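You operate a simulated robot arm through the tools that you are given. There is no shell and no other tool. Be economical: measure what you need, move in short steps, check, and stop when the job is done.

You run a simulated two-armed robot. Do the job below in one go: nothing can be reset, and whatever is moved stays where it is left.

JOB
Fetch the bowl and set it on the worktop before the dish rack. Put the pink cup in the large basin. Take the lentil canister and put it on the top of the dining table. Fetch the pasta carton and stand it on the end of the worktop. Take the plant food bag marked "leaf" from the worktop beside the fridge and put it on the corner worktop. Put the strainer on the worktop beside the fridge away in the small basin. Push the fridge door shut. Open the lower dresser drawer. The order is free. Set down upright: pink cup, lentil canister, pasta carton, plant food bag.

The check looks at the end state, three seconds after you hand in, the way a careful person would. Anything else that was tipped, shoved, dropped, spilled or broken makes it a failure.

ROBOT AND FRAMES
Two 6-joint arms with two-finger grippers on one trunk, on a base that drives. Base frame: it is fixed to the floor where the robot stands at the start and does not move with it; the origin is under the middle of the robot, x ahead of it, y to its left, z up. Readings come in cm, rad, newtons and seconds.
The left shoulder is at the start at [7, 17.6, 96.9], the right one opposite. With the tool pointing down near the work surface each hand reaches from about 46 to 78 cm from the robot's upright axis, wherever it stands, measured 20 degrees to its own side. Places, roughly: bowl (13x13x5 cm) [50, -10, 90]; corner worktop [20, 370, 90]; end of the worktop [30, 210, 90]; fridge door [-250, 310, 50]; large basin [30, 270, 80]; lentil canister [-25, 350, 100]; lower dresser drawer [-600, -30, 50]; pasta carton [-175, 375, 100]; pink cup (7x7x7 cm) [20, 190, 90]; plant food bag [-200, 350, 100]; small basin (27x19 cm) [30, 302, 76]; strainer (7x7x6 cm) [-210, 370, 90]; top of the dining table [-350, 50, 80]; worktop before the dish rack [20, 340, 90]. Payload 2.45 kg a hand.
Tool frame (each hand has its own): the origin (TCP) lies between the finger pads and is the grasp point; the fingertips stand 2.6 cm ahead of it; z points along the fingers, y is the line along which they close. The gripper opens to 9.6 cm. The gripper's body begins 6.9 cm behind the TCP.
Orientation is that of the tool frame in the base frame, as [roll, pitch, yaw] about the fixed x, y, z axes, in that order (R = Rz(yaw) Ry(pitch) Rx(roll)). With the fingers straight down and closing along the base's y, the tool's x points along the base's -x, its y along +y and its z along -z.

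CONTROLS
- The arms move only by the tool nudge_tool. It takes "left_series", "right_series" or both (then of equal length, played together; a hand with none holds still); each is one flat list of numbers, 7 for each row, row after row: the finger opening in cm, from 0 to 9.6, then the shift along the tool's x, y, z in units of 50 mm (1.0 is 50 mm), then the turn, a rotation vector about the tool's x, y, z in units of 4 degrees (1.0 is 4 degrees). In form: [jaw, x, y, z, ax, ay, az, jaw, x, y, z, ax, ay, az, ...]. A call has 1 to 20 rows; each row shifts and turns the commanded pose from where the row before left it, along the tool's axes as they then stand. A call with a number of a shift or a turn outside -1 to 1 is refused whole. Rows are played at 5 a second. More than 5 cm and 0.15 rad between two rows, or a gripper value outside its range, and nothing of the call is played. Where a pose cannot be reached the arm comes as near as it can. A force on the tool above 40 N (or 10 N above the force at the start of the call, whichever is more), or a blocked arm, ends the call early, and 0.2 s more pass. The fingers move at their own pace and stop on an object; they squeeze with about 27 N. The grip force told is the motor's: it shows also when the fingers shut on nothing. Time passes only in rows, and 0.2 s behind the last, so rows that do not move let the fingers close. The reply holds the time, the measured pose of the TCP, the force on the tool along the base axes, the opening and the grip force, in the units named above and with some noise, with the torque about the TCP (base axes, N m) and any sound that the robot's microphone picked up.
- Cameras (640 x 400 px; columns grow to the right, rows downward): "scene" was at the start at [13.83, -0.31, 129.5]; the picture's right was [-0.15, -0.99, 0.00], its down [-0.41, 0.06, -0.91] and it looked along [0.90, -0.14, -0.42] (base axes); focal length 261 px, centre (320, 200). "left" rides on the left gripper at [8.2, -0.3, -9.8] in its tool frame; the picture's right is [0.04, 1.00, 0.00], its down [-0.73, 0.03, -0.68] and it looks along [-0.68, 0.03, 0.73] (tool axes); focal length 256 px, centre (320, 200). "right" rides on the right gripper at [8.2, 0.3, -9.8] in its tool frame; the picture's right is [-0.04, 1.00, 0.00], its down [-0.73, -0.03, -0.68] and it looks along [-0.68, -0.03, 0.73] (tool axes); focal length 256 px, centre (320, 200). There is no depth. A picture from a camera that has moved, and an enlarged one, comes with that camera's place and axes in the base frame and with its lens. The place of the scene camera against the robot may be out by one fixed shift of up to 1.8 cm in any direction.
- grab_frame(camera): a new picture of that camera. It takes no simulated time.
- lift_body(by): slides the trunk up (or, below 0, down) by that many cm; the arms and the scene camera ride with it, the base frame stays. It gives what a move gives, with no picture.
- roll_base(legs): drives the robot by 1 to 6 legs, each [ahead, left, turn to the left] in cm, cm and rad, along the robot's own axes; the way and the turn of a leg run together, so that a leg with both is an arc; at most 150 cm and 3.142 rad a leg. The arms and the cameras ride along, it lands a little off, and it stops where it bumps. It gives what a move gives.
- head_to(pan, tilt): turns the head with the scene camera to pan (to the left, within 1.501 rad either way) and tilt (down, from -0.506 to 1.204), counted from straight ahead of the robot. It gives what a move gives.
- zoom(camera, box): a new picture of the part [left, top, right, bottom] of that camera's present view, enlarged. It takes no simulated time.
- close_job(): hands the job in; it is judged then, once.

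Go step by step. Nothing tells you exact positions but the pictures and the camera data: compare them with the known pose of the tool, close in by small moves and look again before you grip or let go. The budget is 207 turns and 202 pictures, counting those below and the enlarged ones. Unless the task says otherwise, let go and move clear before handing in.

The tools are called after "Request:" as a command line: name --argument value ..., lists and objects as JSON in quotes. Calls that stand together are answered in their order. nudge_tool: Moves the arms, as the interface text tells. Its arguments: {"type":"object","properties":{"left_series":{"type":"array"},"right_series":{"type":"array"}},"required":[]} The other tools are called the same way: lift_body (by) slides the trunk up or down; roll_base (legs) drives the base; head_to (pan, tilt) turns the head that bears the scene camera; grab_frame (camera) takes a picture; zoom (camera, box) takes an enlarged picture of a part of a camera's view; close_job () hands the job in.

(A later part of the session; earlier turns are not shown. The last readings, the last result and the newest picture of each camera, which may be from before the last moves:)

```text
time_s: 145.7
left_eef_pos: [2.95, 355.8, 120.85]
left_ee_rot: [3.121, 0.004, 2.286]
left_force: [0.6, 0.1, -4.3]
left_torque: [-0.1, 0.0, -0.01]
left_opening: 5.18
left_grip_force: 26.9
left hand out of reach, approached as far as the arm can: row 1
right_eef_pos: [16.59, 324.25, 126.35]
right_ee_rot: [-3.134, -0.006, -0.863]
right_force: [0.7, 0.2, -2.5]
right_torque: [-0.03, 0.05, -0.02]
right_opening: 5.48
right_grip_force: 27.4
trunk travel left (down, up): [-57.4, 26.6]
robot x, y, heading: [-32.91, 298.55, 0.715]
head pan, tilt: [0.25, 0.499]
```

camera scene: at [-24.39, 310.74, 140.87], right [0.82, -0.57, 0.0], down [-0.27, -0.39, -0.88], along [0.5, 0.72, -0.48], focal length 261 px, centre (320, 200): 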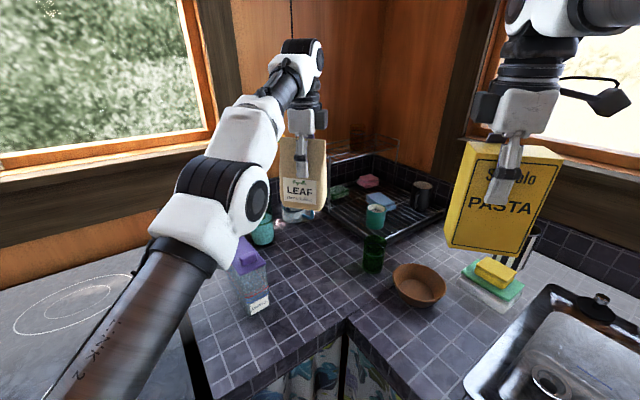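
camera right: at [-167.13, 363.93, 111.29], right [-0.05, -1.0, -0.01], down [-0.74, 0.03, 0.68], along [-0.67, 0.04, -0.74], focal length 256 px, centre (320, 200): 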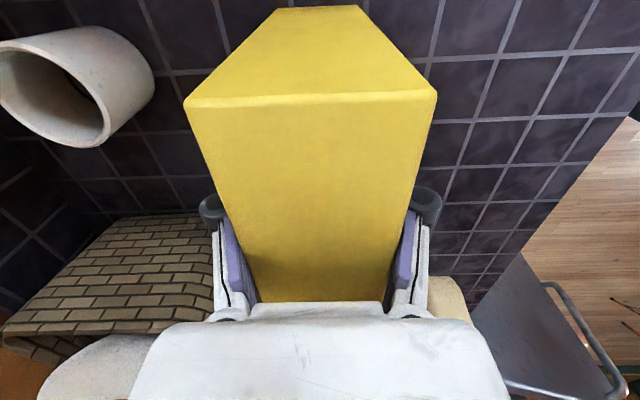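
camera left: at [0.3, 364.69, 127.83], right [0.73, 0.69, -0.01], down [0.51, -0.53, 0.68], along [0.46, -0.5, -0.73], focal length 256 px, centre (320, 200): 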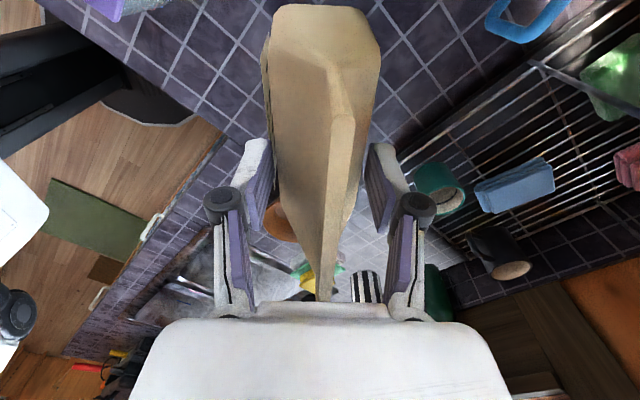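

The hand is within reach again, so I descend now and extend lower down.

Request:
nudge_tool --left_series '[0, 0, 0, 0.8, 0, 0, 0, 0, 0, 0, 0.8, 0, 0, 0, 0, 0, 0, 0.6, 0, 0, 0, 0, 0, 0.4, 0.4, 0, 0, 0, 0, 0, 0.4, 0.3, 0, 0, 0, 0, 0, 0, 0, 0, 0, 0]'

Request:
grab_frame --camera "left"

Request:
zoom --camera "scene" --box '[180, 150, 440, 312]'

```text
time_s: 147.1
left_eef_pos: [6.18, 358.13, 106.7]
left_ee_rot: [3.116, 0.005, 2.287]
left_force: [-0.5, -0.1, -3.3]
left_torque: [-0.05, -0.01, 0.02]
left_opening: 5.21
left_grip_force: 26.5
right_eef_pos: [16.32, 323.82, 126.55]
right_ee_rot: [-3.13, -0.006, -0.861]
right_force: [-0.8, -0.1, -3.1]
right_torque: [0.01, 0.02, -0.01]
right_opening: 5.46
right_grip_force: 27.0
trunk travel left (down, up): [-57.4, 26.6]
robot x, y, heading: [-33.23, 299.16, 0.716]
head pan, tilt: [0.25, 0.499]
```

```text
110 pictures are left
camera left: at [0.5, 364.09, 116.31], right [0.73, 0.69, 0.02], down [0.49, -0.54, 0.68], along [0.48, -0.49, -0.73], focal length 256 px, centre (320, 200)
```

left: 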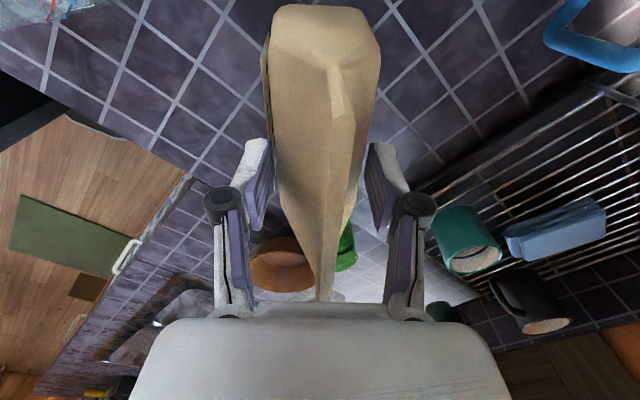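

```text
2.46 times, centred on (310, 231) of scene
camera zoom: at [-24.5, 310.56, 140.9], right [0.82, -0.57, 0.0], down [-0.27, -0.39, -0.88], along [0.5, 0.72, -0.48], focal length 642 px, centre (345, 124)
```

zoom: 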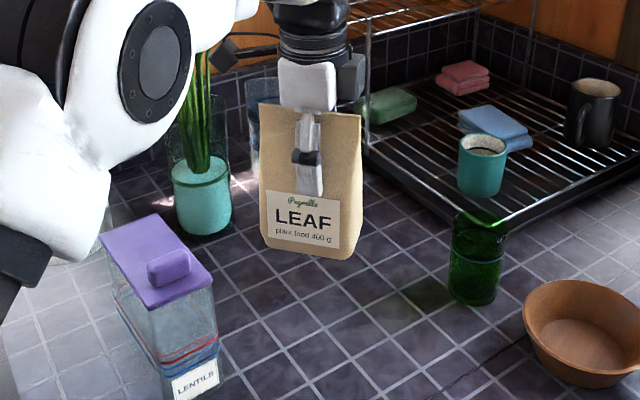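

Request:
nudge_tool --left_series '[0, 0, 0.4, 0.4, 0, 0, 0, 0, 0, 0.2, 0.4, 0, 0, 0, 0, 0, 0, 0.1, 0, 0, 0, 0, 0, 0, 0, 0, 0, 0]'

Request:
zoom --camera "scene" --box '[250, 180, 410, 280]'

```text
time_s: 148.1
left_eef_pos: [8.83, 360.37, 101.98]
left_ee_rot: [3.12, 0.005, 2.287]
left_force: [0.2, 0.5, -4.3]
left_torque: [-0.04, -0.04, 0.03]
left_opening: 5.19
left_grip_force: 27.3
right_eef_pos: [16.27, 323.98, 126.51]
right_ee_rot: [-3.132, -0.005, -0.862]
right_force: [-0.2, -0.4, -4.0]
right_torque: [0.02, 0.04, 0.01]
right_opening: 5.47
right_grip_force: 26.9
trunk travel left (down, up): [-57.4, 26.6]
robot x, y, heading: [-33.26, 298.71, 0.715]
head pan, tilt: [0.25, 0.499]
```

```text
4.00 times, centred on (330, 230) of scene
camera zoom: at [-24.35, 310.75, 140.86], right [0.82, -0.57, 0.0], down [-0.27, -0.39, -0.88], along [0.5, 0.72, -0.48], focal length 1044 px, centre (280, 80)
```

zoom: 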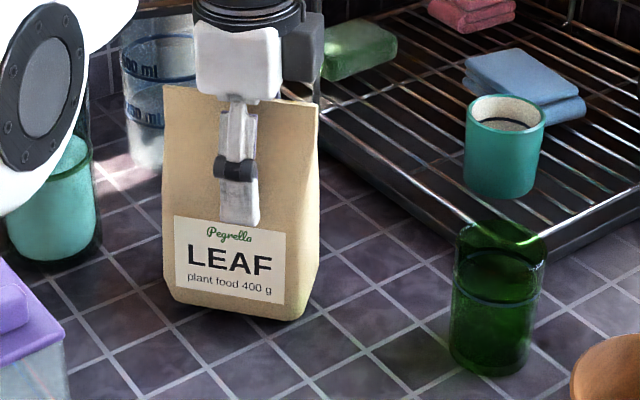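

Request:
nudge_tool --left_series '[0, 0, 0, 0.1, 0, 0, 0, 0, 0, 0, 0.08, 0, 0, 0, 0, 0, 0, 0, 0, 0, 0]'

```text
time_s: 148.9
left_eef_pos: [8.57, 360.28, 101.17]
left_ee_rot: [3.12, 0.005, 2.287]
left_force: [-0.7, 0.2, -3.7]
left_torque: [-0.05, -0.03, -0.02]
left_opening: 5.19
left_grip_force: 27.4
right_eef_pos: [16.33, 324.03, 126.53]
right_ee_rot: [-3.13, -0.006, -0.862]
right_force: [0.2, 0.1, -3.1]
right_torque: [0.02, 0.04, 0.04]
right_opening: 5.47
right_grip_force: 27.3
trunk travel left (down, up): [-57.4, 26.6]
robot x, y, heading: [-33.25, 298.65, 0.719]
head pan, tilt: [0.25, 0.499]
```

Request:
nudge_tool --left_series '[0, 0, 0, 0.06, 0, 0, 0, 0, 0, 0, 0.06, 0, 0, 0, 0, 0, 0, 0, 0, 0, 0]'

```text
time_s: 149.7
left_eef_pos: [8.63, 360.42, 101.1]
left_ee_rot: [3.112, 0.004, 2.287]
left_force: [4.3, 7.0, 20.5]
left_torque: [0.11, -0.26, 0.06]
left_opening: 5.17
left_grip_force: 26.6
right_eef_pos: [16.29, 323.91, 126.68]
right_ee_rot: [-3.129, -0.005, -0.86]
right_force: [0.3, 1.3, -2.5]
right_torque: [0.04, 0.05, 0.0]
right_opening: 5.47
right_grip_force: 26.6
trunk travel left (down, up): [-57.4, 26.6]
robot x, y, heading: [-33.03, 298.58, 0.715]
head pan, tilt: [0.25, 0.499]
```

It touches down. I open, rise clear of the bag and retreat.

Request:
nudge_tool --left_series '[0, 0, 0, -0.04, 0, 0, 0, 6, 0, 0, 0, 0, 0, 0, 8, 0, 0, 0, 0, 0, 0, 8.6, 0, 0, -0.3, 0, 0, 0, 8.6, 0, 0, -0.6, 0, 0, 0, 8.6, 0, 0, -0.8, 0, 0, 0, 8.6, 0, 0, -0.5, 0, 0, 0, 8.6, 0, -0.7, -0.3, 0, 0, 0, 8.6, 0, -0.8, -0.2, 0, 0, 0, 8.6, 0, -0.8, 0, 0, 0, 0, 8.6, 0, -0.6, 0, 0, 0, 0, 8.6, 0, 0, 0, 0, 0, 0]'

Request:
grab_frame --camera "scene"

```text
time_s: 152.3
left_eef_pos: [-2.89, 350.59, 113.85]
left_ee_rot: [3.118, 0.005, 2.286]
left_force: [0.5, 0.7, -0.6]
left_torque: [-0.03, 0.03, 0.01]
left_opening: 8.61
left_grip_force: 0.1
right_eef_pos: [16.38, 324.11, 126.43]
right_ee_rot: [-3.131, -0.005, -0.862]
right_force: [0.1, 0.2, -3.0]
right_torque: [0.0, 0.02, -0.01]
right_opening: 5.48
right_grip_force: 27.1
trunk travel left (down, up): [-57.4, 26.6]
robot x, y, heading: [-33.27, 298.68, 0.718]
head pan, tilt: [0.25, 0.499]
```

```text
107 pictures are left
camera scene: at [-24.34, 310.74, 140.86], right [0.82, -0.57, 0.0], down [-0.27, -0.39, -0.88], along [0.5, 0.72, -0.48], focal length 261 px, centre (320, 200)
```

scene: 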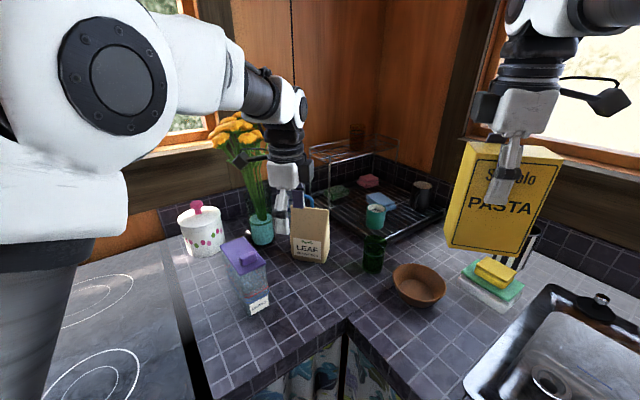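

The LEAF bag stands upright in the corner. Next comes the pasta: I back out, turn to face the sink worktop and strafe to its end.

Request:
roll_base --legs '[[-38, 0, 0], [0, 0, -0.717], [0, -68, 0]]'

Request:
head_to --pan -0.2 --tilt 0.55

Request:
grab_frame --camera "scene"

```text
time_s: 160.0
left_eef_pos: [-5.46, 225.7, 113.86]
left_ee_rot: [3.119, 0.003, 1.563]
left_force: [0.4, -0.1, -0.7]
left_torque: [0.0, 0.0, 0.0]
left_opening: 8.61
left_grip_force: 0.0
right_eef_pos: [-8.69, 193.04, 126.47]
right_ee_rot: [-3.132, -0.007, -1.587]
right_force: [-1.0, -0.3, -3.2]
right_torque: [0.06, 0.01, 0.0]
right_opening: 5.47
right_grip_force: 27.0
trunk travel left (down, up): [-57.4, 26.6]
robot x, y, heading: [-62.55, 206.85, -0.01]
head pan, tilt: [0.25, 0.499]
```

```text
time_s: 160.9
left_eef_pos: [-5.35, 225.73, 114.0]
left_ee_rot: [3.119, 0.006, 1.56]
left_force: [-0.1, 0.2, 0.1]
left_torque: [0.03, 0.01, -0.01]
left_opening: 8.61
left_grip_force: 0.0
right_eef_pos: [-8.69, 193.02, 126.5]
right_ee_rot: [-3.13, -0.006, -1.587]
right_force: [-0.6, 0.3, -2.8]
right_torque: [0.0, -0.01, 0.0]
right_opening: 5.45
right_grip_force: 27.3
trunk travel left (down, up): [-57.4, 26.6]
robot x, y, heading: [-62.4, 206.78, -0.007]
head pan, tilt: [-0.201, 0.55]
```

```text
106 pictures are left
camera scene: at [-48.83, 206.13, 140.43], right [-0.21, -0.98, 0.0], down [-0.51, 0.11, -0.85], along [0.83, -0.18, -0.52], focal length 261 px, centre (320, 200)
```

scene: 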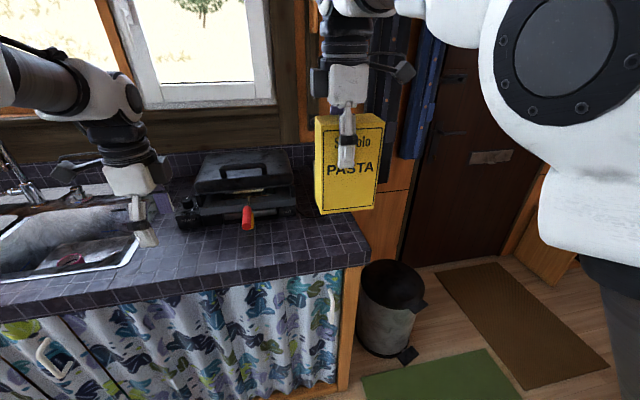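

Request:
roll_base --legs '[[20, 0, 0.008]]'

Request:
nudge_tool --right_series '[0, 0.1, 0.4, 0.6, 0, 0, 0, 0, 0.1, 0.4, 0.6, 0, 0, 0, 0, 0, 0, 0.9, 0, 0, 0, 0, 0, 0, 0.9, 0, 0, 0, 0, 0, 0, 0.9, 0, 0, 0, 0, 0, 0, 0, 0, 0, 0]'

Request:
grab_frame --camera "scene"

Request:
grab_frame --camera "right"

```text
time_s: 162.5
left_eef_pos: [14.79, 226.33, 113.93]
left_ee_rot: [3.119, 0.005, 1.573]
left_force: [-0.2, 0.2, 0.0]
left_torque: [0.0, 0.03, 0.02]
left_opening: 8.61
left_grip_force: 0.2
right_eef_pos: [11.93, 193.64, 126.57]
right_ee_rot: [-3.131, -0.005, -1.573]
right_force: [-0.7, 0.2, -3.0]
right_torque: [0.04, 0.0, -0.01]
right_opening: 5.46
right_grip_force: 27.1
trunk travel left (down, up): [-57.4, 26.6]
robot x, y, heading: [-42.13, 207.36, 0.004]
head pan, tilt: [-0.201, 0.55]
```

```text
time_s: 163.9
left_eef_pos: [14.77, 226.28, 113.85]
left_ee_rot: [3.117, 0.006, 1.575]
left_force: [-0.4, -0.2, 0.8]
left_torque: [-0.04, 0.0, 0.01]
left_opening: 8.59
left_grip_force: 0.1
right_eef_pos: [8.18, 192.7, 106.88]
right_ee_rot: [-3.132, -0.005, -1.574]
right_force: [-0.6, 0.1, -3.5]
right_torque: [0.09, -0.02, -0.01]
right_opening: 5.48
right_grip_force: 27.1
trunk travel left (down, up): [-57.4, 26.6]
robot x, y, heading: [-42.09, 206.52, 0.004]
head pan, tilt: [-0.201, 0.55]
```

```text
105 pictures are left
camera scene: at [-28.4, 206.2, 140.43], right [-0.2, -0.98, 0.0], down [-0.51, 0.1, -0.85], along [0.84, -0.17, -0.52], focal length 261 px, centre (320, 200)
```

scene: 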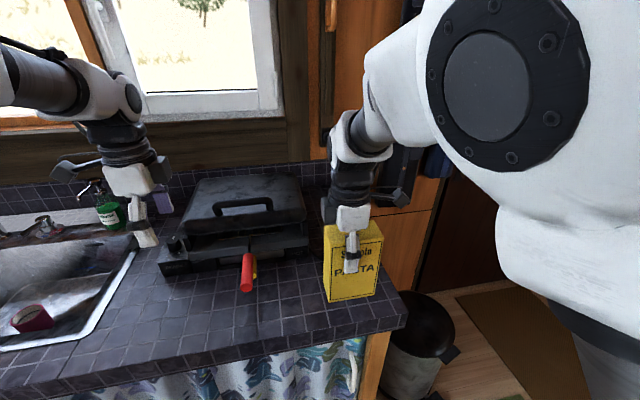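

```text
104 pictures are left
camera right: at [7.62, 184.58, 116.7], right [-1.0, 0.04, -0.01], down [0.02, 0.74, 0.68], along [0.04, 0.67, -0.74], focal length 256 px, centre (320, 200)
```

right: 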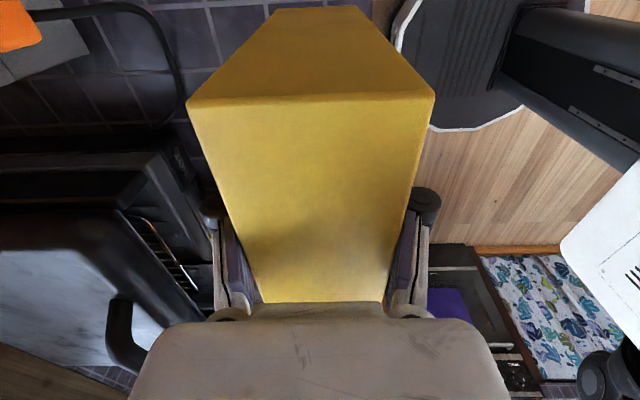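

I had moved it the wrong way, so I bring it ahead to x≈14 (clear of the cable at x>22) and lower.

Request:
nudge_tool --right_series '[0, 0, -0.58, 0, 0, 0, 0, 0, 0, -0.58, 0, 0, 0, 0, 0, 0.1, 0, 0.5, 0, 0, 0, 0, 0, 0, 0.3, 0, 0, 0, 0, 0, 0, 0, 0, 0, 0]'

Request:
zoom --camera "scene" --box '[240, 170, 440, 330]'

```text
time_s: 165.1
left_eef_pos: [14.83, 226.44, 113.89]
left_ee_rot: [3.117, 0.005, 1.574]
left_force: [-0.5, -0.5, 1.7]
left_torque: [0.03, 0.02, -0.01]
left_opening: 8.6
left_grip_force: 0.1
right_eef_pos: [13.94, 191.97, 103.14]
right_ee_rot: [-3.131, -0.007, -1.573]
right_force: [-0.1, -0.4, -3.0]
right_torque: [0.04, 0.02, 0.0]
right_opening: 5.49
right_grip_force: 27.7
trunk travel left (down, up): [-57.4, 26.6]
robot x, y, heading: [-41.7, 207.13, 0.005]
head pan, tilt: [-0.201, 0.55]
```

```text
2.50 times, centred on (340, 250) of scene
camera zoom: at [-28.38, 206.21, 140.43], right [-0.2, -0.98, 0.0], down [-0.51, 0.1, -0.85], along [0.84, -0.17, -0.52], focal length 652 px, centre (270, 75)
```

zoom: 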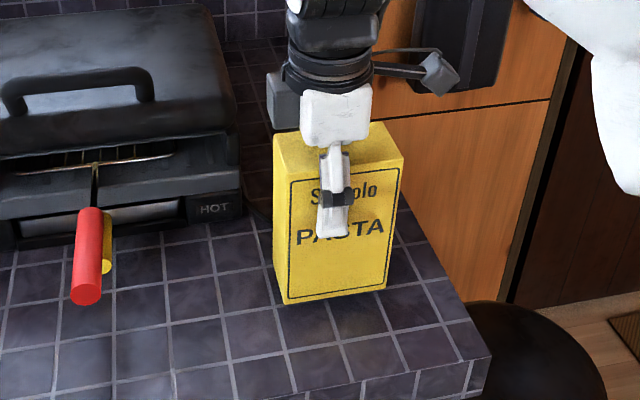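

Request:
nudge_tool --right_series '[0, 0, 0, 0.12, 0, 0, 0, 0, 0, 0, 0.1, 0, 0, 0, 0, 0, 0, 0, 0, 0, 0]'

```text
time_s: 165.9
left_eef_pos: [14.87, 226.3, 113.81]
left_ee_rot: [3.118, 0.005, 1.575]
left_force: [-1.0, 0.1, -0.6]
left_torque: [-0.03, -0.01, -0.01]
left_opening: 8.58
left_grip_force: 0.0
right_eef_pos: [13.93, 192.11, 101.92]
right_ee_rot: [-3.13, -0.007, -1.574]
right_force: [0.0, 0.2, -3.9]
right_torque: [0.01, 0.01, 0.0]
right_opening: 5.49
right_grip_force: 27.3
trunk travel left (down, up): [-57.4, 26.6]
robot x, y, heading: [-42.13, 207.21, 0.004]
head pan, tilt: [-0.201, 0.55]
```

Request:
nudge_tool --right_series '[0, 0, 0, 0.07, 0, 0, 0, 0, 0, 0, 0.06, 0, 0, 0, 0, 0, 0, 0, 0, 0, 0]'

```text
time_s: 166.7
left_eef_pos: [14.66, 226.36, 113.95]
left_ee_rot: [3.115, 0.006, 1.574]
left_force: [-0.2, 0.8, -0.5]
left_torque: [0.01, -0.01, 0.0]
left_opening: 8.61
left_grip_force: 0.0
right_eef_pos: [13.88, 192.05, 101.67]
right_ee_rot: [-3.124, -0.006, -1.574]
right_force: [7.8, -4.3, 29.7]
right_torque: [-0.11, -0.03, 0.02]
right_opening: 5.5
right_grip_force: 27.2
trunk travel left (down, up): [-57.4, 26.6]
robot x, y, heading: [-41.48, 206.66, 0.005]
head pan, tilt: [-0.201, 0.55]
```

Touchdown. I ease off, open and rise.

Request:
nudge_tool --right_series '[0, 0, 0, -0.06, 0, 0, 0, 6.5, 0, 0, 0, 0, 0, 0, 8.5, 0, 0, 0, 0, 0, 0, 9.4, 0, 0, -0.3, 0, 0, 0, 9.4, 0, 0, -0.7, 0, 0, 0, 9.4, 0, 0, -0.9, 0, 0, 0, 9.4, 0, 0, -0.9, 0, 0, 0, 9.4, 0, 0, -0.9, 0, 0, 0, 9.4, 0, 0, 0, 0, 0, 0]'

Request:
grab_frame --camera "scene"

```text
time_s: 168.7
left_eef_pos: [14.77, 226.42, 113.99]
left_ee_rot: [3.119, 0.005, 1.577]
left_force: [-0.4, -0.7, -1.2]
left_torque: [0.01, 0.03, 0.0]
left_opening: 8.6
left_grip_force: 0.0
right_eef_pos: [13.88, 191.98, 120.04]
right_ee_rot: [-3.131, -0.006, -1.575]
right_force: [0.4, -0.9, 0.4]
right_torque: [0.02, -0.01, -0.02]
right_opening: 9.37
right_grip_force: 0.0
trunk travel left (down, up): [-57.4, 26.6]
robot x, y, heading: [-42.12, 206.82, 0.006]
head pan, tilt: [-0.201, 0.55]
```

```text
102 pictures are left
camera scene: at [-28.33, 206.22, 140.42], right [-0.2, -0.98, 0.0], down [-0.51, 0.1, -0.85], along [0.84, -0.17, -0.52], focal length 261 px, centre (320, 200)
```

scene: 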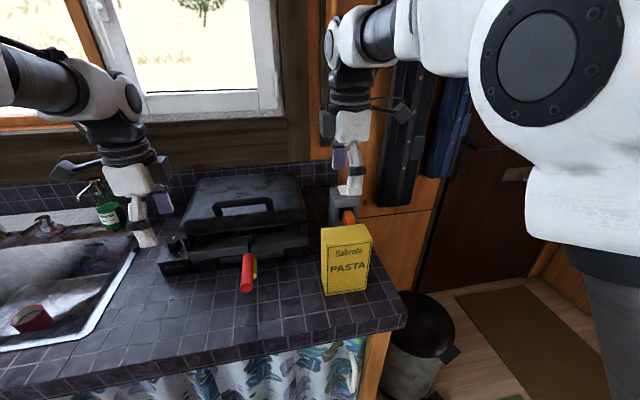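

The pasta stands at the worktop's end. I back off, undo the wrist turns and drive back to the fridge end for the strainer.

Request:
roll_base --legs '[[-24, 0, 0], [0, 0, 1.565], [50, 0, 0], [0, 130, 0]]'

Request:
nudge_tool --left_series '[9.6, 0, 0, -0.2, 0, 0, -1, 9.6, 0, 0, -0.2, 0, 0, -1, 9.6, 0, 0, -0.2, 0, 0, -1, 9.6, 0, 0, -0.2, 0, 0, -1, 9.6, 0, 0, -0.2, 0, 0, -1, 9.6, 0, 0, -0.2, 0, 0, -1, 9.6, 0, 0, -0.2, 0, 0, -1, 9.6, 0, 0, -0.2, 0, 0, -1, 9.6, 0, 0, -0.2, 0, 0, -1, 9.6, 0, 0, -0.2, 0, 0, -1, 9.6, 0, 0, 0, 0, 0, -1, 9.6, 0, 0, 0, 0, 0, -1, 9.6, 0, 0, 0, 0, 0, -1, 9.6, 0, 0, 0, 0, 0, -1, 9.6, 0, 0, 0, 0, 0, -1, 9.6, 0, 0, 0, 0, 0, -1, 9.6, 0, 0, 0, 0, 0, -1, 9.6, 0, 0, 0, 0, 0, -1, 9.6, 0, 0, 0, 0, 0, -1, 9.6, 0, 0, 0, 0, 0, -1]' --right_series '[9.6, 0, 0, 0, 0, 0, 1, 9.6, 0, 0, 0, 0, 0, 1, 9.6, 0, 0, 0, 0, 0, 1, 9.6, 0, 0, 0, 0, 0, 1, 9.6, 0, 0, 0, 0, 0, 1, 9.6, 0, 0, 0, 0, 0, 1, 9.6, 0, 0, 0, 0, 0, 1, 9.6, 0, 0, 0, 0, 0, 1, 9.6, 0, 0, 0, 0, 0, 1, 9.6, 0, 0, 0, 0, 0, 1, 9.6, 0, 0, 0, 0, 0, 1, 9.6, 0, 0, 0, 0, 0, 1, 9.6, 0, 0, 0, 0, 0, 1, 9.6, 0, 0, 0, 0, 0, 1, 9.6, 0, 0, 0, 0, 0, 1, 9.6, 0, 0, 0, 0, 0, 1, 9.6, 0, 0, 0, 0, 0, 1, 9.6, 0, 0, 0, 0, 0, 1, 9.6, 0, 0, 0, 0, 0, 1, 9.6, 0, 0, 0, 0, 0, 1]'

Request:
head_to --pan 0.3 --tilt 0.5

Request:
grab_frame --camera "scene"

```text
time_s: 183.1
left_eef_pos: [-221.9, 309.18, 113.9]
left_ee_rot: [3.117, 0.005, -3.112]
left_force: [-0.4, 0.2, -0.1]
left_torque: [-0.01, 0.0, 0.0]
left_opening: 8.61
left_grip_force: 0.1
right_eef_pos: [-187.4, 309.29, 120.01]
right_ee_rot: [-3.131, -0.006, 0.019]
right_force: [-0.6, -0.4, 0.2]
right_torque: [-0.04, 0.03, 0.0]
right_opening: 9.37
right_grip_force: 0.0
trunk travel left (down, up): [-57.4, 26.6]
robot x, y, heading: [-200.99, 252.97, 1.598]
head pan, tilt: [-0.201, 0.55]
```

```text
time_s: 187.3
left_eef_pos: [-221.97, 309.23, 123.9]
left_ee_rot: [-3.141, 0.026, -1.718]
left_force: [0.0, -0.1, -0.1]
left_torque: [0.01, 0.0, 0.02]
left_opening: 9.6
left_grip_force: 0.0
right_eef_pos: [-187.33, 309.3, 119.93]
right_ee_rot: [-3.136, 0.01, -1.378]
right_force: [0.4, -0.4, -0.2]
right_torque: [-0.01, -0.01, 0.0]
right_opening: 9.59
right_grip_force: 0.0
trunk travel left (down, up): [-57.4, 26.6]
robot x, y, heading: [-201.04, 253.12, 1.601]
head pan, tilt: [-0.201, 0.55]
```

```text
time_s: 188.3
left_eef_pos: [-221.9, 309.21, 123.78]
left_ee_rot: [-3.139, 0.024, -1.719]
left_force: [0.2, -0.5, 0.1]
left_torque: [-0.02, 0.03, -0.02]
left_opening: 9.59
left_grip_force: 0.0
right_eef_pos: [-187.29, 309.37, 120.06]
right_ee_rot: [-3.135, 0.011, -1.378]
right_force: [0.4, 0.4, -0.3]
right_torque: [0.01, 0.06, 0.05]
right_opening: 9.58
right_grip_force: 0.1
trunk travel left (down, up): [-57.4, 26.6]
robot x, y, heading: [-200.82, 253.25, 1.6]
head pan, tilt: [0.3, 0.499]
```

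```text
101 pictures are left
camera scene: at [-204.41, 267.84, 140.89], right [0.95, 0.32, 0.0], down [0.15, -0.45, -0.88], along [-0.28, 0.83, -0.48], focal length 261 px, centre (320, 200)
```

scene: 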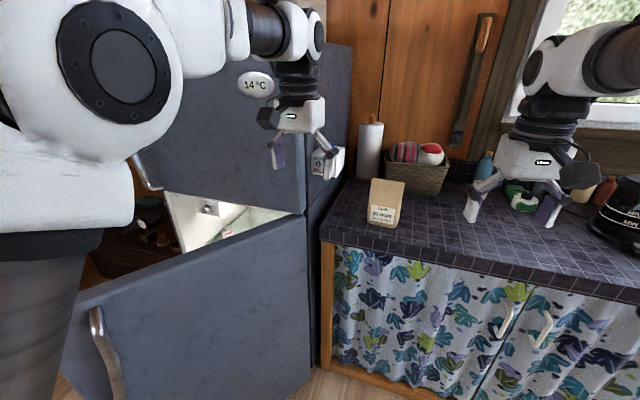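

The strainer will be reached by the left hand. I straighten up, finish the wrist alignment and drive in.

Request:
nudge_tool --left_series '[9.6, 0, 0, 0, 0, 0, -0.8, 9.6, 0, 0, 0, 0, 0, -0.8, 9.6, 0, 0, 0, 0, 0, -0.8, 9.6, 0, 0, 0, 0, 0, 0]' --right_series '[9.6, 0, 0, 0, 0, 0, 0.8, 9.6, 0, 0, 0, 0, 0, 0.8, 9.6, 0, 0, 0, 0, 0, 0.8, 9.6, 0, 0, 0, 0, 0, 0]'

Request:
roll_base --legs '[[0, -6, -0.028], [42, 0, 0]]'

Request:
grab_frame --camera "left"

Request:
grab_frame --camera "scene"

```text
time_s: 189.3
left_eef_pos: [-222.09, 309.01, 123.76]
left_ee_rot: [-3.138, 0.025, -1.549]
left_force: [-0.4, 0.1, 0.1]
left_torque: [0.0, -0.01, 0.03]
left_opening: 9.6
left_grip_force: 0.0
right_eef_pos: [-187.32, 309.18, 120.1]
right_ee_rot: [-3.136, 0.011, -1.545]
right_force: [-0.7, 0.8, 0.8]
right_torque: [0.04, -0.03, 0.0]
right_opening: 9.59
right_grip_force: 0.1
trunk travel left (down, up): [-57.4, 26.6]
robot x, y, heading: [-201.16, 253.3, 1.597]
head pan, tilt: [0.3, 0.499]
```

```text
time_s: 192.4
left_eef_pos: [-214.01, 351.78, 123.97]
left_ee_rot: [-3.134, 0.024, -1.582]
left_force: [0.1, 0.1, -0.7]
left_torque: [0.0, 0.01, -0.02]
left_opening: 9.6
left_grip_force: 0.0
right_eef_pos: [-179.42, 350.76, 120.12]
right_ee_rot: [-3.136, 0.012, -1.578]
right_force: [-0.1, 0.7, -1.2]
right_torque: [0.0, -0.02, -0.02]
right_opening: 9.59
right_grip_force: 0.2
trunk travel left (down, up): [-57.4, 26.6]
robot x, y, heading: [-194.81, 295.43, 1.567]
head pan, tilt: [0.3, 0.499]
```

```text
100 pictures are left
camera left: at [-213.69, 343.39, 133.41], right [-1.0, -0.03, -0.01], down [-0.03, 0.72, 0.7], along [-0.02, 0.7, -0.72], focal length 256 px, centre (320, 200)
```

left: 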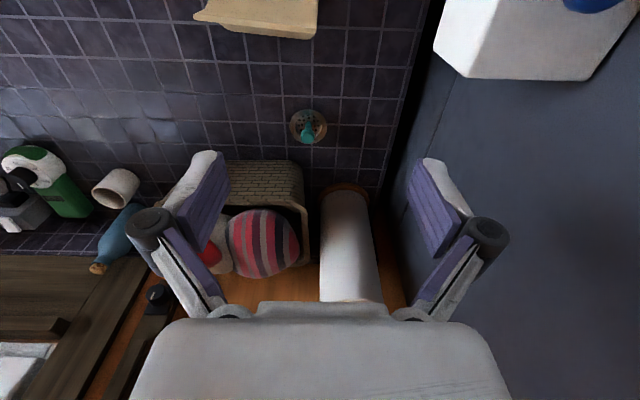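

```text
99 pictures are left
camera scene: at [-197.78, 309.93, 140.89], right [0.96, 0.29, 0.0], down [0.14, -0.46, -0.88], along [-0.26, 0.84, -0.48], focal length 261 px, centre (320, 200)
```

scene: 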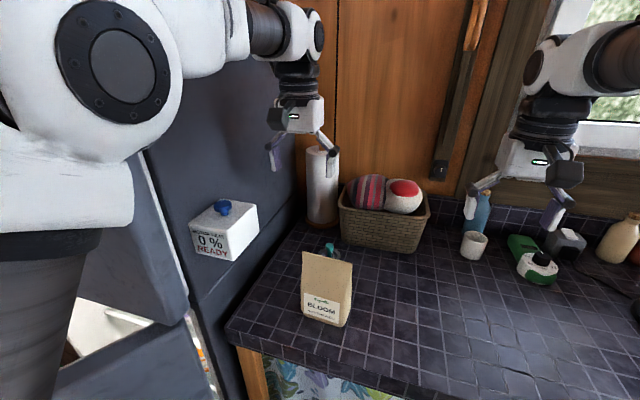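

Request:
zoom --camera "left" --box '[240, 60, 400, 200]'

```text
2.86 times, centred on (320, 130) of left
camera zoom: at [-213.69, 343.39, 133.41], right [-1.0, -0.03, -0.01], down [-0.03, 0.72, 0.7], along [-0.02, 0.7, -0.72], focal length 731 px, centre (320, 400)
```

zoom: 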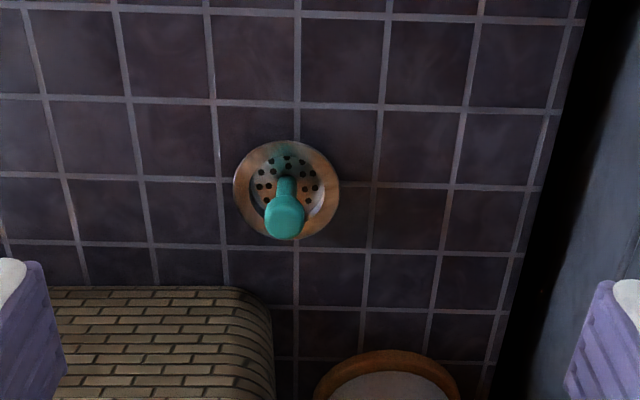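

It is a sink strainer with a teal knob at about [-212, 367]. I move over it with the fingers narrowed, then recheck.

Request:
nudge_tool --left_series '[5.5, -0.507, -0.063, 0.5, 0, 0, 0, 5.5, -0.507, -0.063, 0.5, 0, 0, 0, 5.5, -0.507, -0.063, 0.6, 0, 0, 0, 5.5, -0.507, -0.063, 0.7, 0, 0, 0, 5.5, -0.507, -0.063, 0.7, 0, 0, 0, 5.5, -0.507, -0.063, 0.7, 0, 0, 0, 5.5, 0, 0, 0, 0, 0, 0]'

Request:
grab_frame --camera "left"

Request:
grab_frame --camera "scene"

```text
time_s: 194.0
left_eef_pos: [-212.07, 367.13, 105.74]
left_ee_rot: [-3.136, 0.026, -1.583]
left_force: [-0.2, 0.0, -0.6]
left_torque: [0.01, -0.04, 0.04]
left_opening: 5.52
left_grip_force: 0.1
right_eef_pos: [-179.41, 350.66, 120.14]
right_ee_rot: [-3.137, 0.013, -1.576]
right_force: [0.3, -0.3, 0.5]
right_torque: [0.0, 0.01, 0.01]
right_opening: 9.61
right_grip_force: 0.0
trunk travel left (down, up): [-57.4, 26.6]
robot x, y, heading: [-194.79, 295.36, 1.565]
head pan, tilt: [0.3, 0.499]
```

```text
97 pictures are left
camera left: at [-211.73, 358.73, 115.35], right [-1.0, -0.03, -0.01], down [-0.02, 0.72, 0.7], along [-0.02, 0.7, -0.72], focal length 256 px, centre (320, 200)
```

left: 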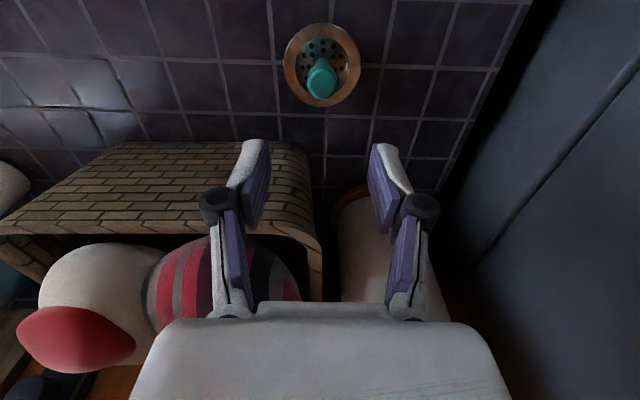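

```text
96 pictures are left
camera scene: at [-197.76, 309.82, 140.9], right [0.96, 0.29, 0.0], down [0.14, -0.46, -0.88], along [-0.26, 0.84, -0.48], focal length 261 px, centre (320, 200)
```

scene: 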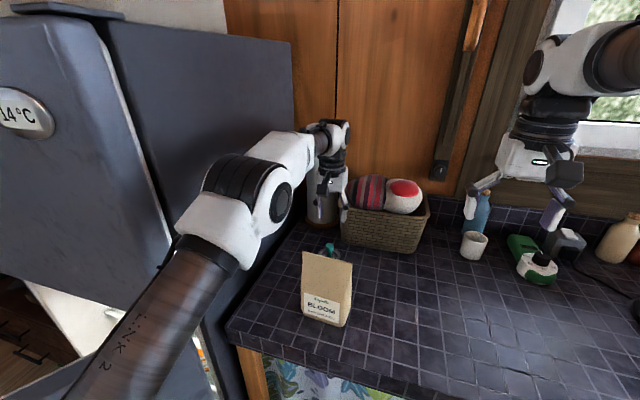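

The strainer is centred under the hand. I go down and close on the knob.

Request:
nudge_tool --left_series '[5.5, 0.12, 0, 0.5, 0, 0, 0, 5.5, 0, 0, 0.8, 0, 0, 0, 5.5, 0, 0, 0.8, 0, 0, 0, 5.5, 0, 0, 0.5, 0, 0, 0, 5.5, 0, 0, 0.1, 0, 0, 0, 5.5, 0, 0, 0, 0, 0, 0]'

Request:
grab_frame --camera "left"

```text
time_s: 195.1
left_eef_pos: [-211.86, 367.09, 94.16]
left_ee_rot: [-3.138, 0.049, -1.581]
left_force: [-0.9, -10.9, 35.3]
left_torque: [-0.76, 0.08, -0.09]
left_opening: 2.12
left_grip_force: 27.2
right_eef_pos: [-179.31, 350.29, 120.28]
right_ee_rot: [-3.138, 0.018, -1.574]
right_force: [0.5, -1.1, -0.1]
right_torque: [-0.04, 0.02, -0.02]
right_opening: 9.59
right_grip_force: 0.1
trunk travel left (down, up): [-57.4, 26.6]
robot x, y, heading: [-194.81, 295.34, 1.569]
head pan, tilt: [0.3, 0.499]
stopped in row 5 (left hand): the force on the tool passed its limit at 49 N (the readings are from after the stop); the commanded pose is now the measured one
```

```text
95 pictures are left
camera left: at [-211.54, 358.53, 103.49], right [-1.0, -0.03, 0.0], down [-0.02, 0.7, 0.71], along [-0.02, 0.71, -0.7], focal length 256 px, centre (320, 200)
```

left: 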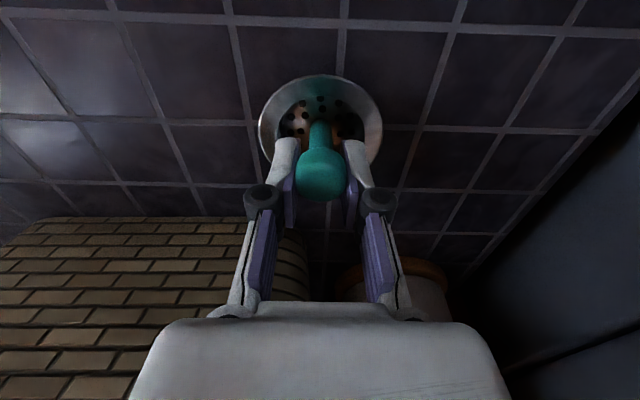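

The fingertips rest on the strainer's rim with the knob between them. I ease up a little and close.

Request:
nudge_tool --left_series '[0, 0, 0, -0.06, 0, 0, 0, 0, 0, 0, 0, 0, 0, 0, 0, 0, 0, 0, 0, 0, 0, 0, 0, 0, 0, 0, 0, 0]'

Request:
grab_frame --camera "left"

```text
time_s: 196.1
left_eef_pos: [-211.77, 367.14, 94.12]
left_ee_rot: [-3.138, 0.047, -1.583]
left_force: [-1.9, -1.1, 36.4]
left_torque: [-0.19, 0.07, -0.02]
left_opening: 2.1
left_grip_force: 26.7
right_eef_pos: [-179.28, 350.33, 120.41]
right_ee_rot: [-3.136, 0.015, -1.573]
right_force: [0.0, 0.1, -1.1]
right_torque: [-0.02, -0.01, 0.04]
right_opening: 9.58
right_grip_force: 0.2
trunk travel left (down, up): [-57.4, 26.6]
robot x, y, heading: [-194.9, 295.15, 1.567]
head pan, tilt: [0.3, 0.499]
```

```text
94 pictures are left
camera left: at [-211.53, 358.59, 103.48], right [-1.0, -0.03, 0.0], down [-0.02, 0.7, 0.71], along [-0.02, 0.71, -0.7], focal length 256 px, centre (320, 200)
```

left: 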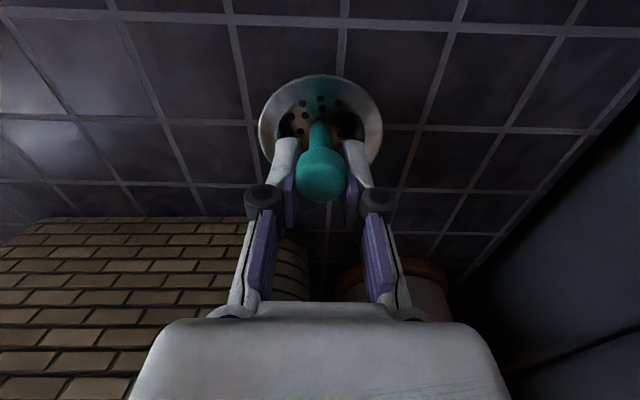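

Request:
nudge_tool --left_series '[0, 0, 0, -0.2, 0, 0, 0, 0, 0, 0, -0.4, 0, 0, 0, 0, 0, 0, -0.6, 0, 0, 0, 0, 0, 0, -0.6, 0, 0, 0, 0, 0, 0, 0, 0, 0, 0]'

Request:
grab_frame --camera "left"

Request:
grab_frame --camera "scene"

```text
time_s: 197.3
left_eef_pos: [-211.92, 367.07, 102.51]
left_ee_rot: [-3.139, 0.039, -1.58]
left_force: [0.3, 0.1, 0.0]
left_torque: [0.02, 0.0, -0.02]
left_opening: 2.11
left_grip_force: 27.0
right_eef_pos: [-179.38, 350.69, 120.12]
right_ee_rot: [-3.138, 0.01, -1.575]
right_force: [0.2, -0.3, -1.4]
right_torque: [0.0, -0.02, -0.03]
right_opening: 9.61
right_grip_force: 0.1
trunk travel left (down, up): [-57.4, 26.6]
robot x, y, heading: [-194.53, 295.16, 1.566]
head pan, tilt: [0.3, 0.499]
```

```text
93 pictures are left
camera left: at [-211.62, 358.53, 111.93], right [-1.0, -0.03, -0.01], down [-0.02, 0.71, 0.71], along [-0.02, 0.71, -0.71], focal length 256 px, centre (320, 200)
```

left: 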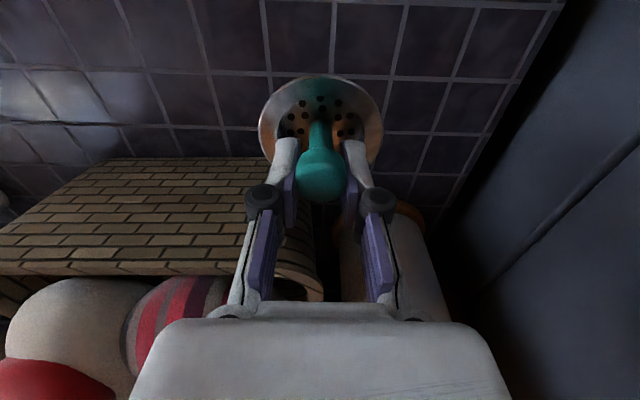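

```text
92 pictures are left
camera scene: at [-197.79, 309.98, 140.88], right [0.96, 0.29, 0.0], down [0.14, -0.46, -0.88], along [-0.26, 0.84, -0.48], focal length 261 px, centre (320, 200)
```

scene: 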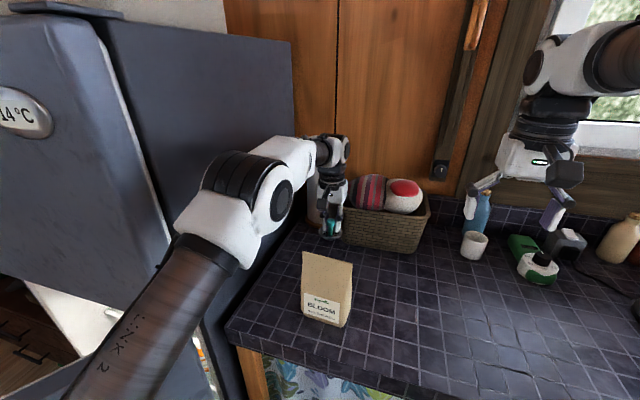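

The strainer is in hand. I raise it over the bag, back away from the worktop and look at the fridge door.

Request:
nudge_tool --left_series '[0, 0, 0, -0.8, 0, 0, 0, 0, 0, 0, -0.8, 0, 0, 0, 0, 0, 0, -0.8, 0, 0, 0, 0, 0, 0, -0.8, 0, 0, 0, 0, 0.6, 0, -0.2, 0, 0, 0, 0, 0.8, 0, -0.2, 0, 0, 0, 0, 0.8, 0, 0, 0, 0, 0, 0, 0, 0, 0, 0, 0, 0]'

Request:
roll_base --legs '[[-70, 0, 0]]'

Request:
head_to --pan 0.8 --tilt 0.6

Request:
grab_frame --camera "scene"

```text
time_s: 199.1
left_eef_pos: [-212.21, 354.1, 119.46]
left_ee_rot: [-3.139, 0.038, -1.58]
left_force: [-0.3, -0.3, -1.1]
left_torque: [-0.01, 0.0, 0.04]
left_opening: 2.11
left_grip_force: 27.2
left hand out of reach, approached as far as the arm can: row 3, 4
right_eef_pos: [-179.46, 350.87, 119.98]
right_ee_rot: [-3.135, 0.01, -1.574]
right_force: [0.2, -0.1, -0.2]
right_torque: [-0.01, 0.04, 0.0]
right_opening: 9.62
right_grip_force: 0.0
trunk travel left (down, up): [-57.4, 26.6]
robot x, y, heading: [-194.53, 295.12, 1.567]
head pan, tilt: [0.3, 0.499]
```

```text
time_s: 202.9
left_eef_pos: [-212.61, 284.78, 119.47]
left_ee_rot: [-3.139, 0.04, -1.576]
left_force: [0.0, 0.5, -0.5]
left_torque: [-0.02, 0.0, 0.0]
left_opening: 2.13
left_grip_force: 27.3
right_eef_pos: [-179.79, 281.61, 120.13]
right_ee_rot: [-3.136, 0.01, -1.571]
right_force: [0.1, -0.4, 0.3]
right_torque: [-0.03, -0.02, -0.02]
right_opening: 9.62
right_grip_force: 0.1
trunk travel left (down, up): [-57.4, 26.6]
robot x, y, heading: [-195.06, 226.04, 1.572]
head pan, tilt: [0.3, 0.499]
```

```text
time_s: 203.9
left_eef_pos: [-212.7, 284.83, 119.55]
left_ee_rot: [-3.14, 0.038, -1.578]
left_force: [0.5, -0.4, 0.1]
left_torque: [-0.01, -0.01, 0.01]
left_opening: 2.14
left_grip_force: 26.7
right_eef_pos: [-179.75, 281.55, 120.12]
right_ee_rot: [-3.135, 0.012, -1.57]
right_force: [-0.1, -0.3, -0.4]
right_torque: [0.02, 0.02, -0.02]
right_opening: 9.6
right_grip_force: 0.2
trunk travel left (down, up): [-57.4, 26.6]
robot x, y, heading: [-194.61, 225.87, 1.566]
head pan, tilt: [0.799, 0.6]
```

```text
91 pictures are left
camera scene: at [-201.59, 238.24, 139.98], right [0.7, 0.72, 0.0], down [0.4, -0.39, -0.82], along [-0.59, 0.58, -0.57], focal length 261 px, centre (320, 200)
```

scene: 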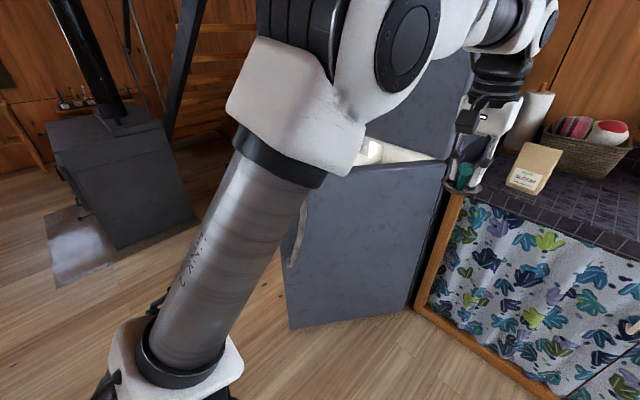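

The lower fridge door stands open about 50°, its free edge near [-266, 282], top at about z 95. I make a fist with the right hand at z≈77 and go around in front of it.

Request:
roll_base --legs '[[-16, 0, 0], [0, 76, 0]]'

Request:
lift_body --by -12

Request:
nudge_tool --right_series '[0, 0, 0, 0.8, 0, 0, 0, 0, 0, 0, 0.8, 0, 0, 0, 0, 0, 0, 0.8, 0, 0, 0, 0, 0, 0, 0.8, 0, 0, 0, 0, 0, 0, 0.8, 0, 0, 0, 0, -0.5, 0, 0.7, 0, 0, 0, 0, -0.6, 0, 0.4, 0, 0, 0, 0, -0.8, 0, 0, 0, 0, 0, 0, -0.7, 0, 0, 0, 0, 0, 0, 0, 0, 0, 0, 0, 0]'

Request:
head_to --pan 0.0 --tilt 0.6

Request:
grab_frame --camera "scene"

```text
time_s: 209.0
left_eef_pos: [-288.48, 268.9, 119.44]
left_ee_rot: [-3.138, 0.038, -1.581]
left_force: [-0.1, -0.5, 0.0]
left_torque: [0.0, 0.03, 0.02]
left_opening: 2.12
left_grip_force: 27.2
right_eef_pos: [-255.58, 265.63, 120.13]
right_ee_rot: [-3.139, 0.011, -1.576]
right_force: [0.9, 0.3, 0.0]
right_torque: [0.03, 0.0, 0.04]
right_opening: 9.59
right_grip_force: 0.0
trunk travel left (down, up): [-57.4, 26.6]
robot x, y, heading: [-271.01, 210.18, 1.572]
head pan, tilt: [0.799, 0.6]
```

```text
time_s: 210.5
left_eef_pos: [-288.49, 268.9, 107.4]
left_ee_rot: [-3.14, 0.038, -1.581]
left_force: [0.2, -0.1, -0.8]
left_torque: [0.05, 0.01, -0.02]
left_opening: 2.1
left_grip_force: 26.9
right_eef_pos: [-255.63, 265.63, 108.12]
right_ee_rot: [-3.135, 0.011, -1.575]
right_force: [-1.1, 0.4, 1.1]
right_torque: [-0.01, -0.02, 0.04]
right_opening: 9.61
right_grip_force: 0.1
trunk travel left (down, up): [-45.4, 38.6]
robot x, y, heading: [-271.18, 209.71, 1.567]
head pan, tilt: [0.799, 0.6]
```

```text
time_s: 212.5
left_eef_pos: [-288.5, 268.89, 107.38]
left_ee_rot: [-3.138, 0.036, -1.58]
left_force: [0.3, 0.0, -0.2]
left_torque: [-0.02, 0.03, 0.02]
left_opening: 2.14
left_grip_force: 27.0
right_eef_pos: [-255.59, 278.17, 82.72]
right_ee_rot: [-3.135, 0.0, -1.57]
right_force: [-0.2, -0.6, 0.8]
right_torque: [0.03, 0.0, 0.0]
right_opening: 0.01
right_grip_force: 27.1
trunk travel left (down, up): [-45.4, 38.6]
robot x, y, heading: [-271.16, 209.49, 1.566]
head pan, tilt: [0.799, 0.6]
stopped in row 10 (right hand): the force on the tool passed its limit at 83 N (the readings are from after the stop); the commanded pose is now the measured one
```

```text
time_s: 213.7
left_eef_pos: [-288.51, 268.96, 107.43]
left_ee_rot: [-3.139, 0.036, -1.582]
left_force: [-1.1, -0.7, -0.3]
left_torque: [0.01, 0.0, 0.0]
left_opening: 2.12
left_grip_force: 26.7
right_eef_pos: [-255.47, 278.2, 82.67]
right_ee_rot: [-3.136, -0.002, -1.569]
right_force: [-0.5, 0.4, 0.7]
right_torque: [0.02, 0.02, 0.03]
right_opening: 0.01
right_grip_force: 26.8
trunk travel left (down, up): [-45.4, 38.6]
robot x, y, heading: [-271.16, 209.9, 1.572]
head pan, tilt: [0.0, 0.6]
```

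```text
90 pictures are left
camera scene: at [-271.28, 224.99, 127.97], right [1.0, 0.0, 0.0], down [0.0, -0.57, -0.82], along [0.0, 0.82, -0.57], focal length 261 px, centre (320, 200)
```

scene: 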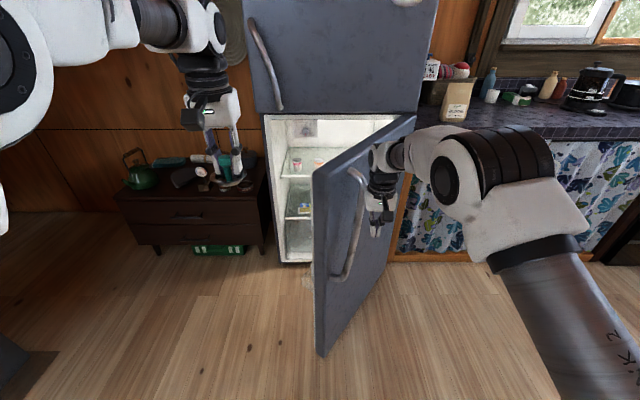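

The fist met the door's handle. I shift it 7 cm to the right, onto the flat of the door, and push by driving.

Request:
nudge_tool --right_series '[0, 0.3, 0, 0, 0, 0, 0, 0, 0, -0.7, 0, 0, 0, 0, 0, 0, -0.7, 0.4, 0, 0, 0, 0, 0, 0, 0.4, 0, 0, 0, 0, 0, 0, 0, 0, 0, 0]'

Request:
roll_base --legs '[[22, 0, 0]]'

Request:
grab_frame --camera "scene"

```text
time_s: 214.8
left_eef_pos: [-288.34, 268.9, 107.51]
left_ee_rot: [-3.139, 0.037, -1.581]
left_force: [0.3, 0.0, -0.4]
left_torque: [-0.01, 0.06, -0.01]
left_opening: 2.1
left_grip_force: 27.2
right_eef_pos: [-248.44, 276.89, 78.86]
right_ee_rot: [-3.137, -0.002, -1.567]
right_force: [-1.1, -0.3, -0.2]
right_torque: [-0.01, 0.01, 0.01]
right_opening: 0.0
right_grip_force: 27.3
trunk travel left (down, up): [-45.4, 38.6]
robot x, y, heading: [-270.71, 210.43, 1.566]
head pan, tilt: [0.0, 0.6]
```

```text
time_s: 216.5
left_eef_pos: [-288.43, 291.01, 107.32]
left_ee_rot: [-3.138, 0.036, -1.581]
left_force: [0.3, 0.2, -1.0]
left_torque: [-0.02, 0.02, 0.01]
left_opening: 2.12
left_grip_force: 26.7
right_eef_pos: [-248.59, 298.95, 78.65]
right_ee_rot: [-3.136, -0.003, -1.57]
right_force: [0.1, 0.3, 0.3]
right_torque: [-0.03, -0.02, 0.01]
right_opening: 0.01
right_grip_force: 27.0
trunk travel left (down, up): [-45.4, 38.6]
robot x, y, heading: [-270.97, 231.74, 1.571]
head pan, tilt: [0.0, 0.6]
```

```text
89 pictures are left
camera scene: at [-271.24, 247.09, 127.97], right [1.0, 0.0, 0.0], down [0.0, -0.57, -0.82], along [0.0, 0.82, -0.57], focal length 261 px, centre (320, 200)
```

scene: 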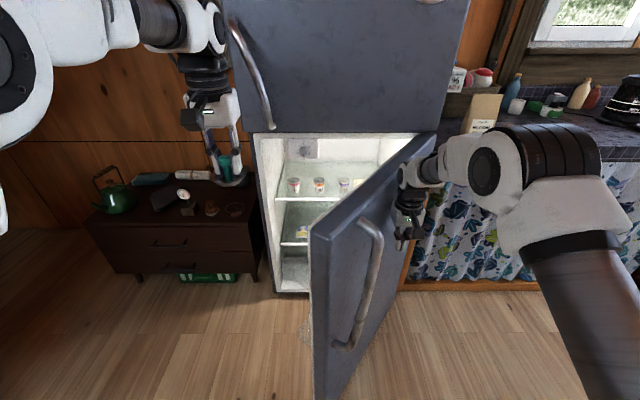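

There is no contact yet. I pull the left hand in for clearance and keep driving.

Request:
nudge_tool --left_series '[0, 0.8, 0, -0.1, 0, 0, 0, 0, 0.8, 0, -0.1, 0, 0, 0, 0, 0.4, 0.2, 0, 0, 0, 0]'

Request:
roll_base --legs '[[18, 0, 0]]'

Request:
grab_frame --camera "scene"

```text
time_s: 217.3
left_eef_pos: [-289.58, 280.77, 107.99]
left_ee_rot: [-3.139, 0.038, -1.581]
left_force: [0.0, 0.6, -0.5]
left_torque: [-0.01, -0.01, 0.0]
left_opening: 2.12
left_grip_force: 26.8
right_eef_pos: [-248.77, 298.73, 78.81]
right_ee_rot: [-3.135, -0.003, -1.568]
right_force: [0.1, -0.5, -0.1]
right_torque: [-0.01, -0.01, 0.01]
right_opening: 0.02
right_grip_force: 26.7
trunk travel left (down, up): [-45.4, 38.6]
robot x, y, heading: [-271.15, 231.62, 1.575]
head pan, tilt: [0.0, 0.6]
```

```text
time_s: 218.8
left_eef_pos: [-289.32, 299.3, 107.9]
left_ee_rot: [-3.139, 0.037, -1.584]
left_force: [-0.3, 0.3, -0.4]
left_torque: [-0.04, -0.04, 0.01]
left_opening: 2.1
left_grip_force: 27.2
right_eef_pos: [-248.15, 316.89, 78.67]
right_ee_rot: [-3.134, -0.004, -1.571]
right_force: [-0.1, 1.2, -0.9]
right_torque: [-0.03, 0.02, 0.02]
right_opening: 0.0
right_grip_force: 26.9
trunk travel left (down, up): [-45.4, 38.6]
robot x, y, heading: [-270.85, 250.32, 1.567]
head pan, tilt: [0.0, 0.6]
```

```text
88 pictures are left
camera scene: at [-271.1, 265.25, 127.96], right [1.0, -0.01, 0.0], down [0.0, -0.57, -0.82], along [0.01, 0.82, -0.57], focal length 261 px, centre (320, 200)
```

scene: 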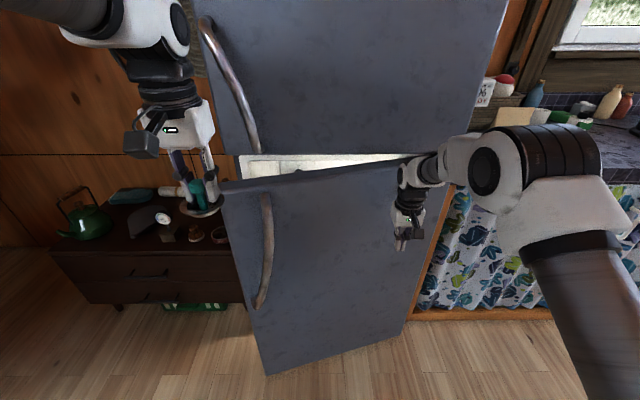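

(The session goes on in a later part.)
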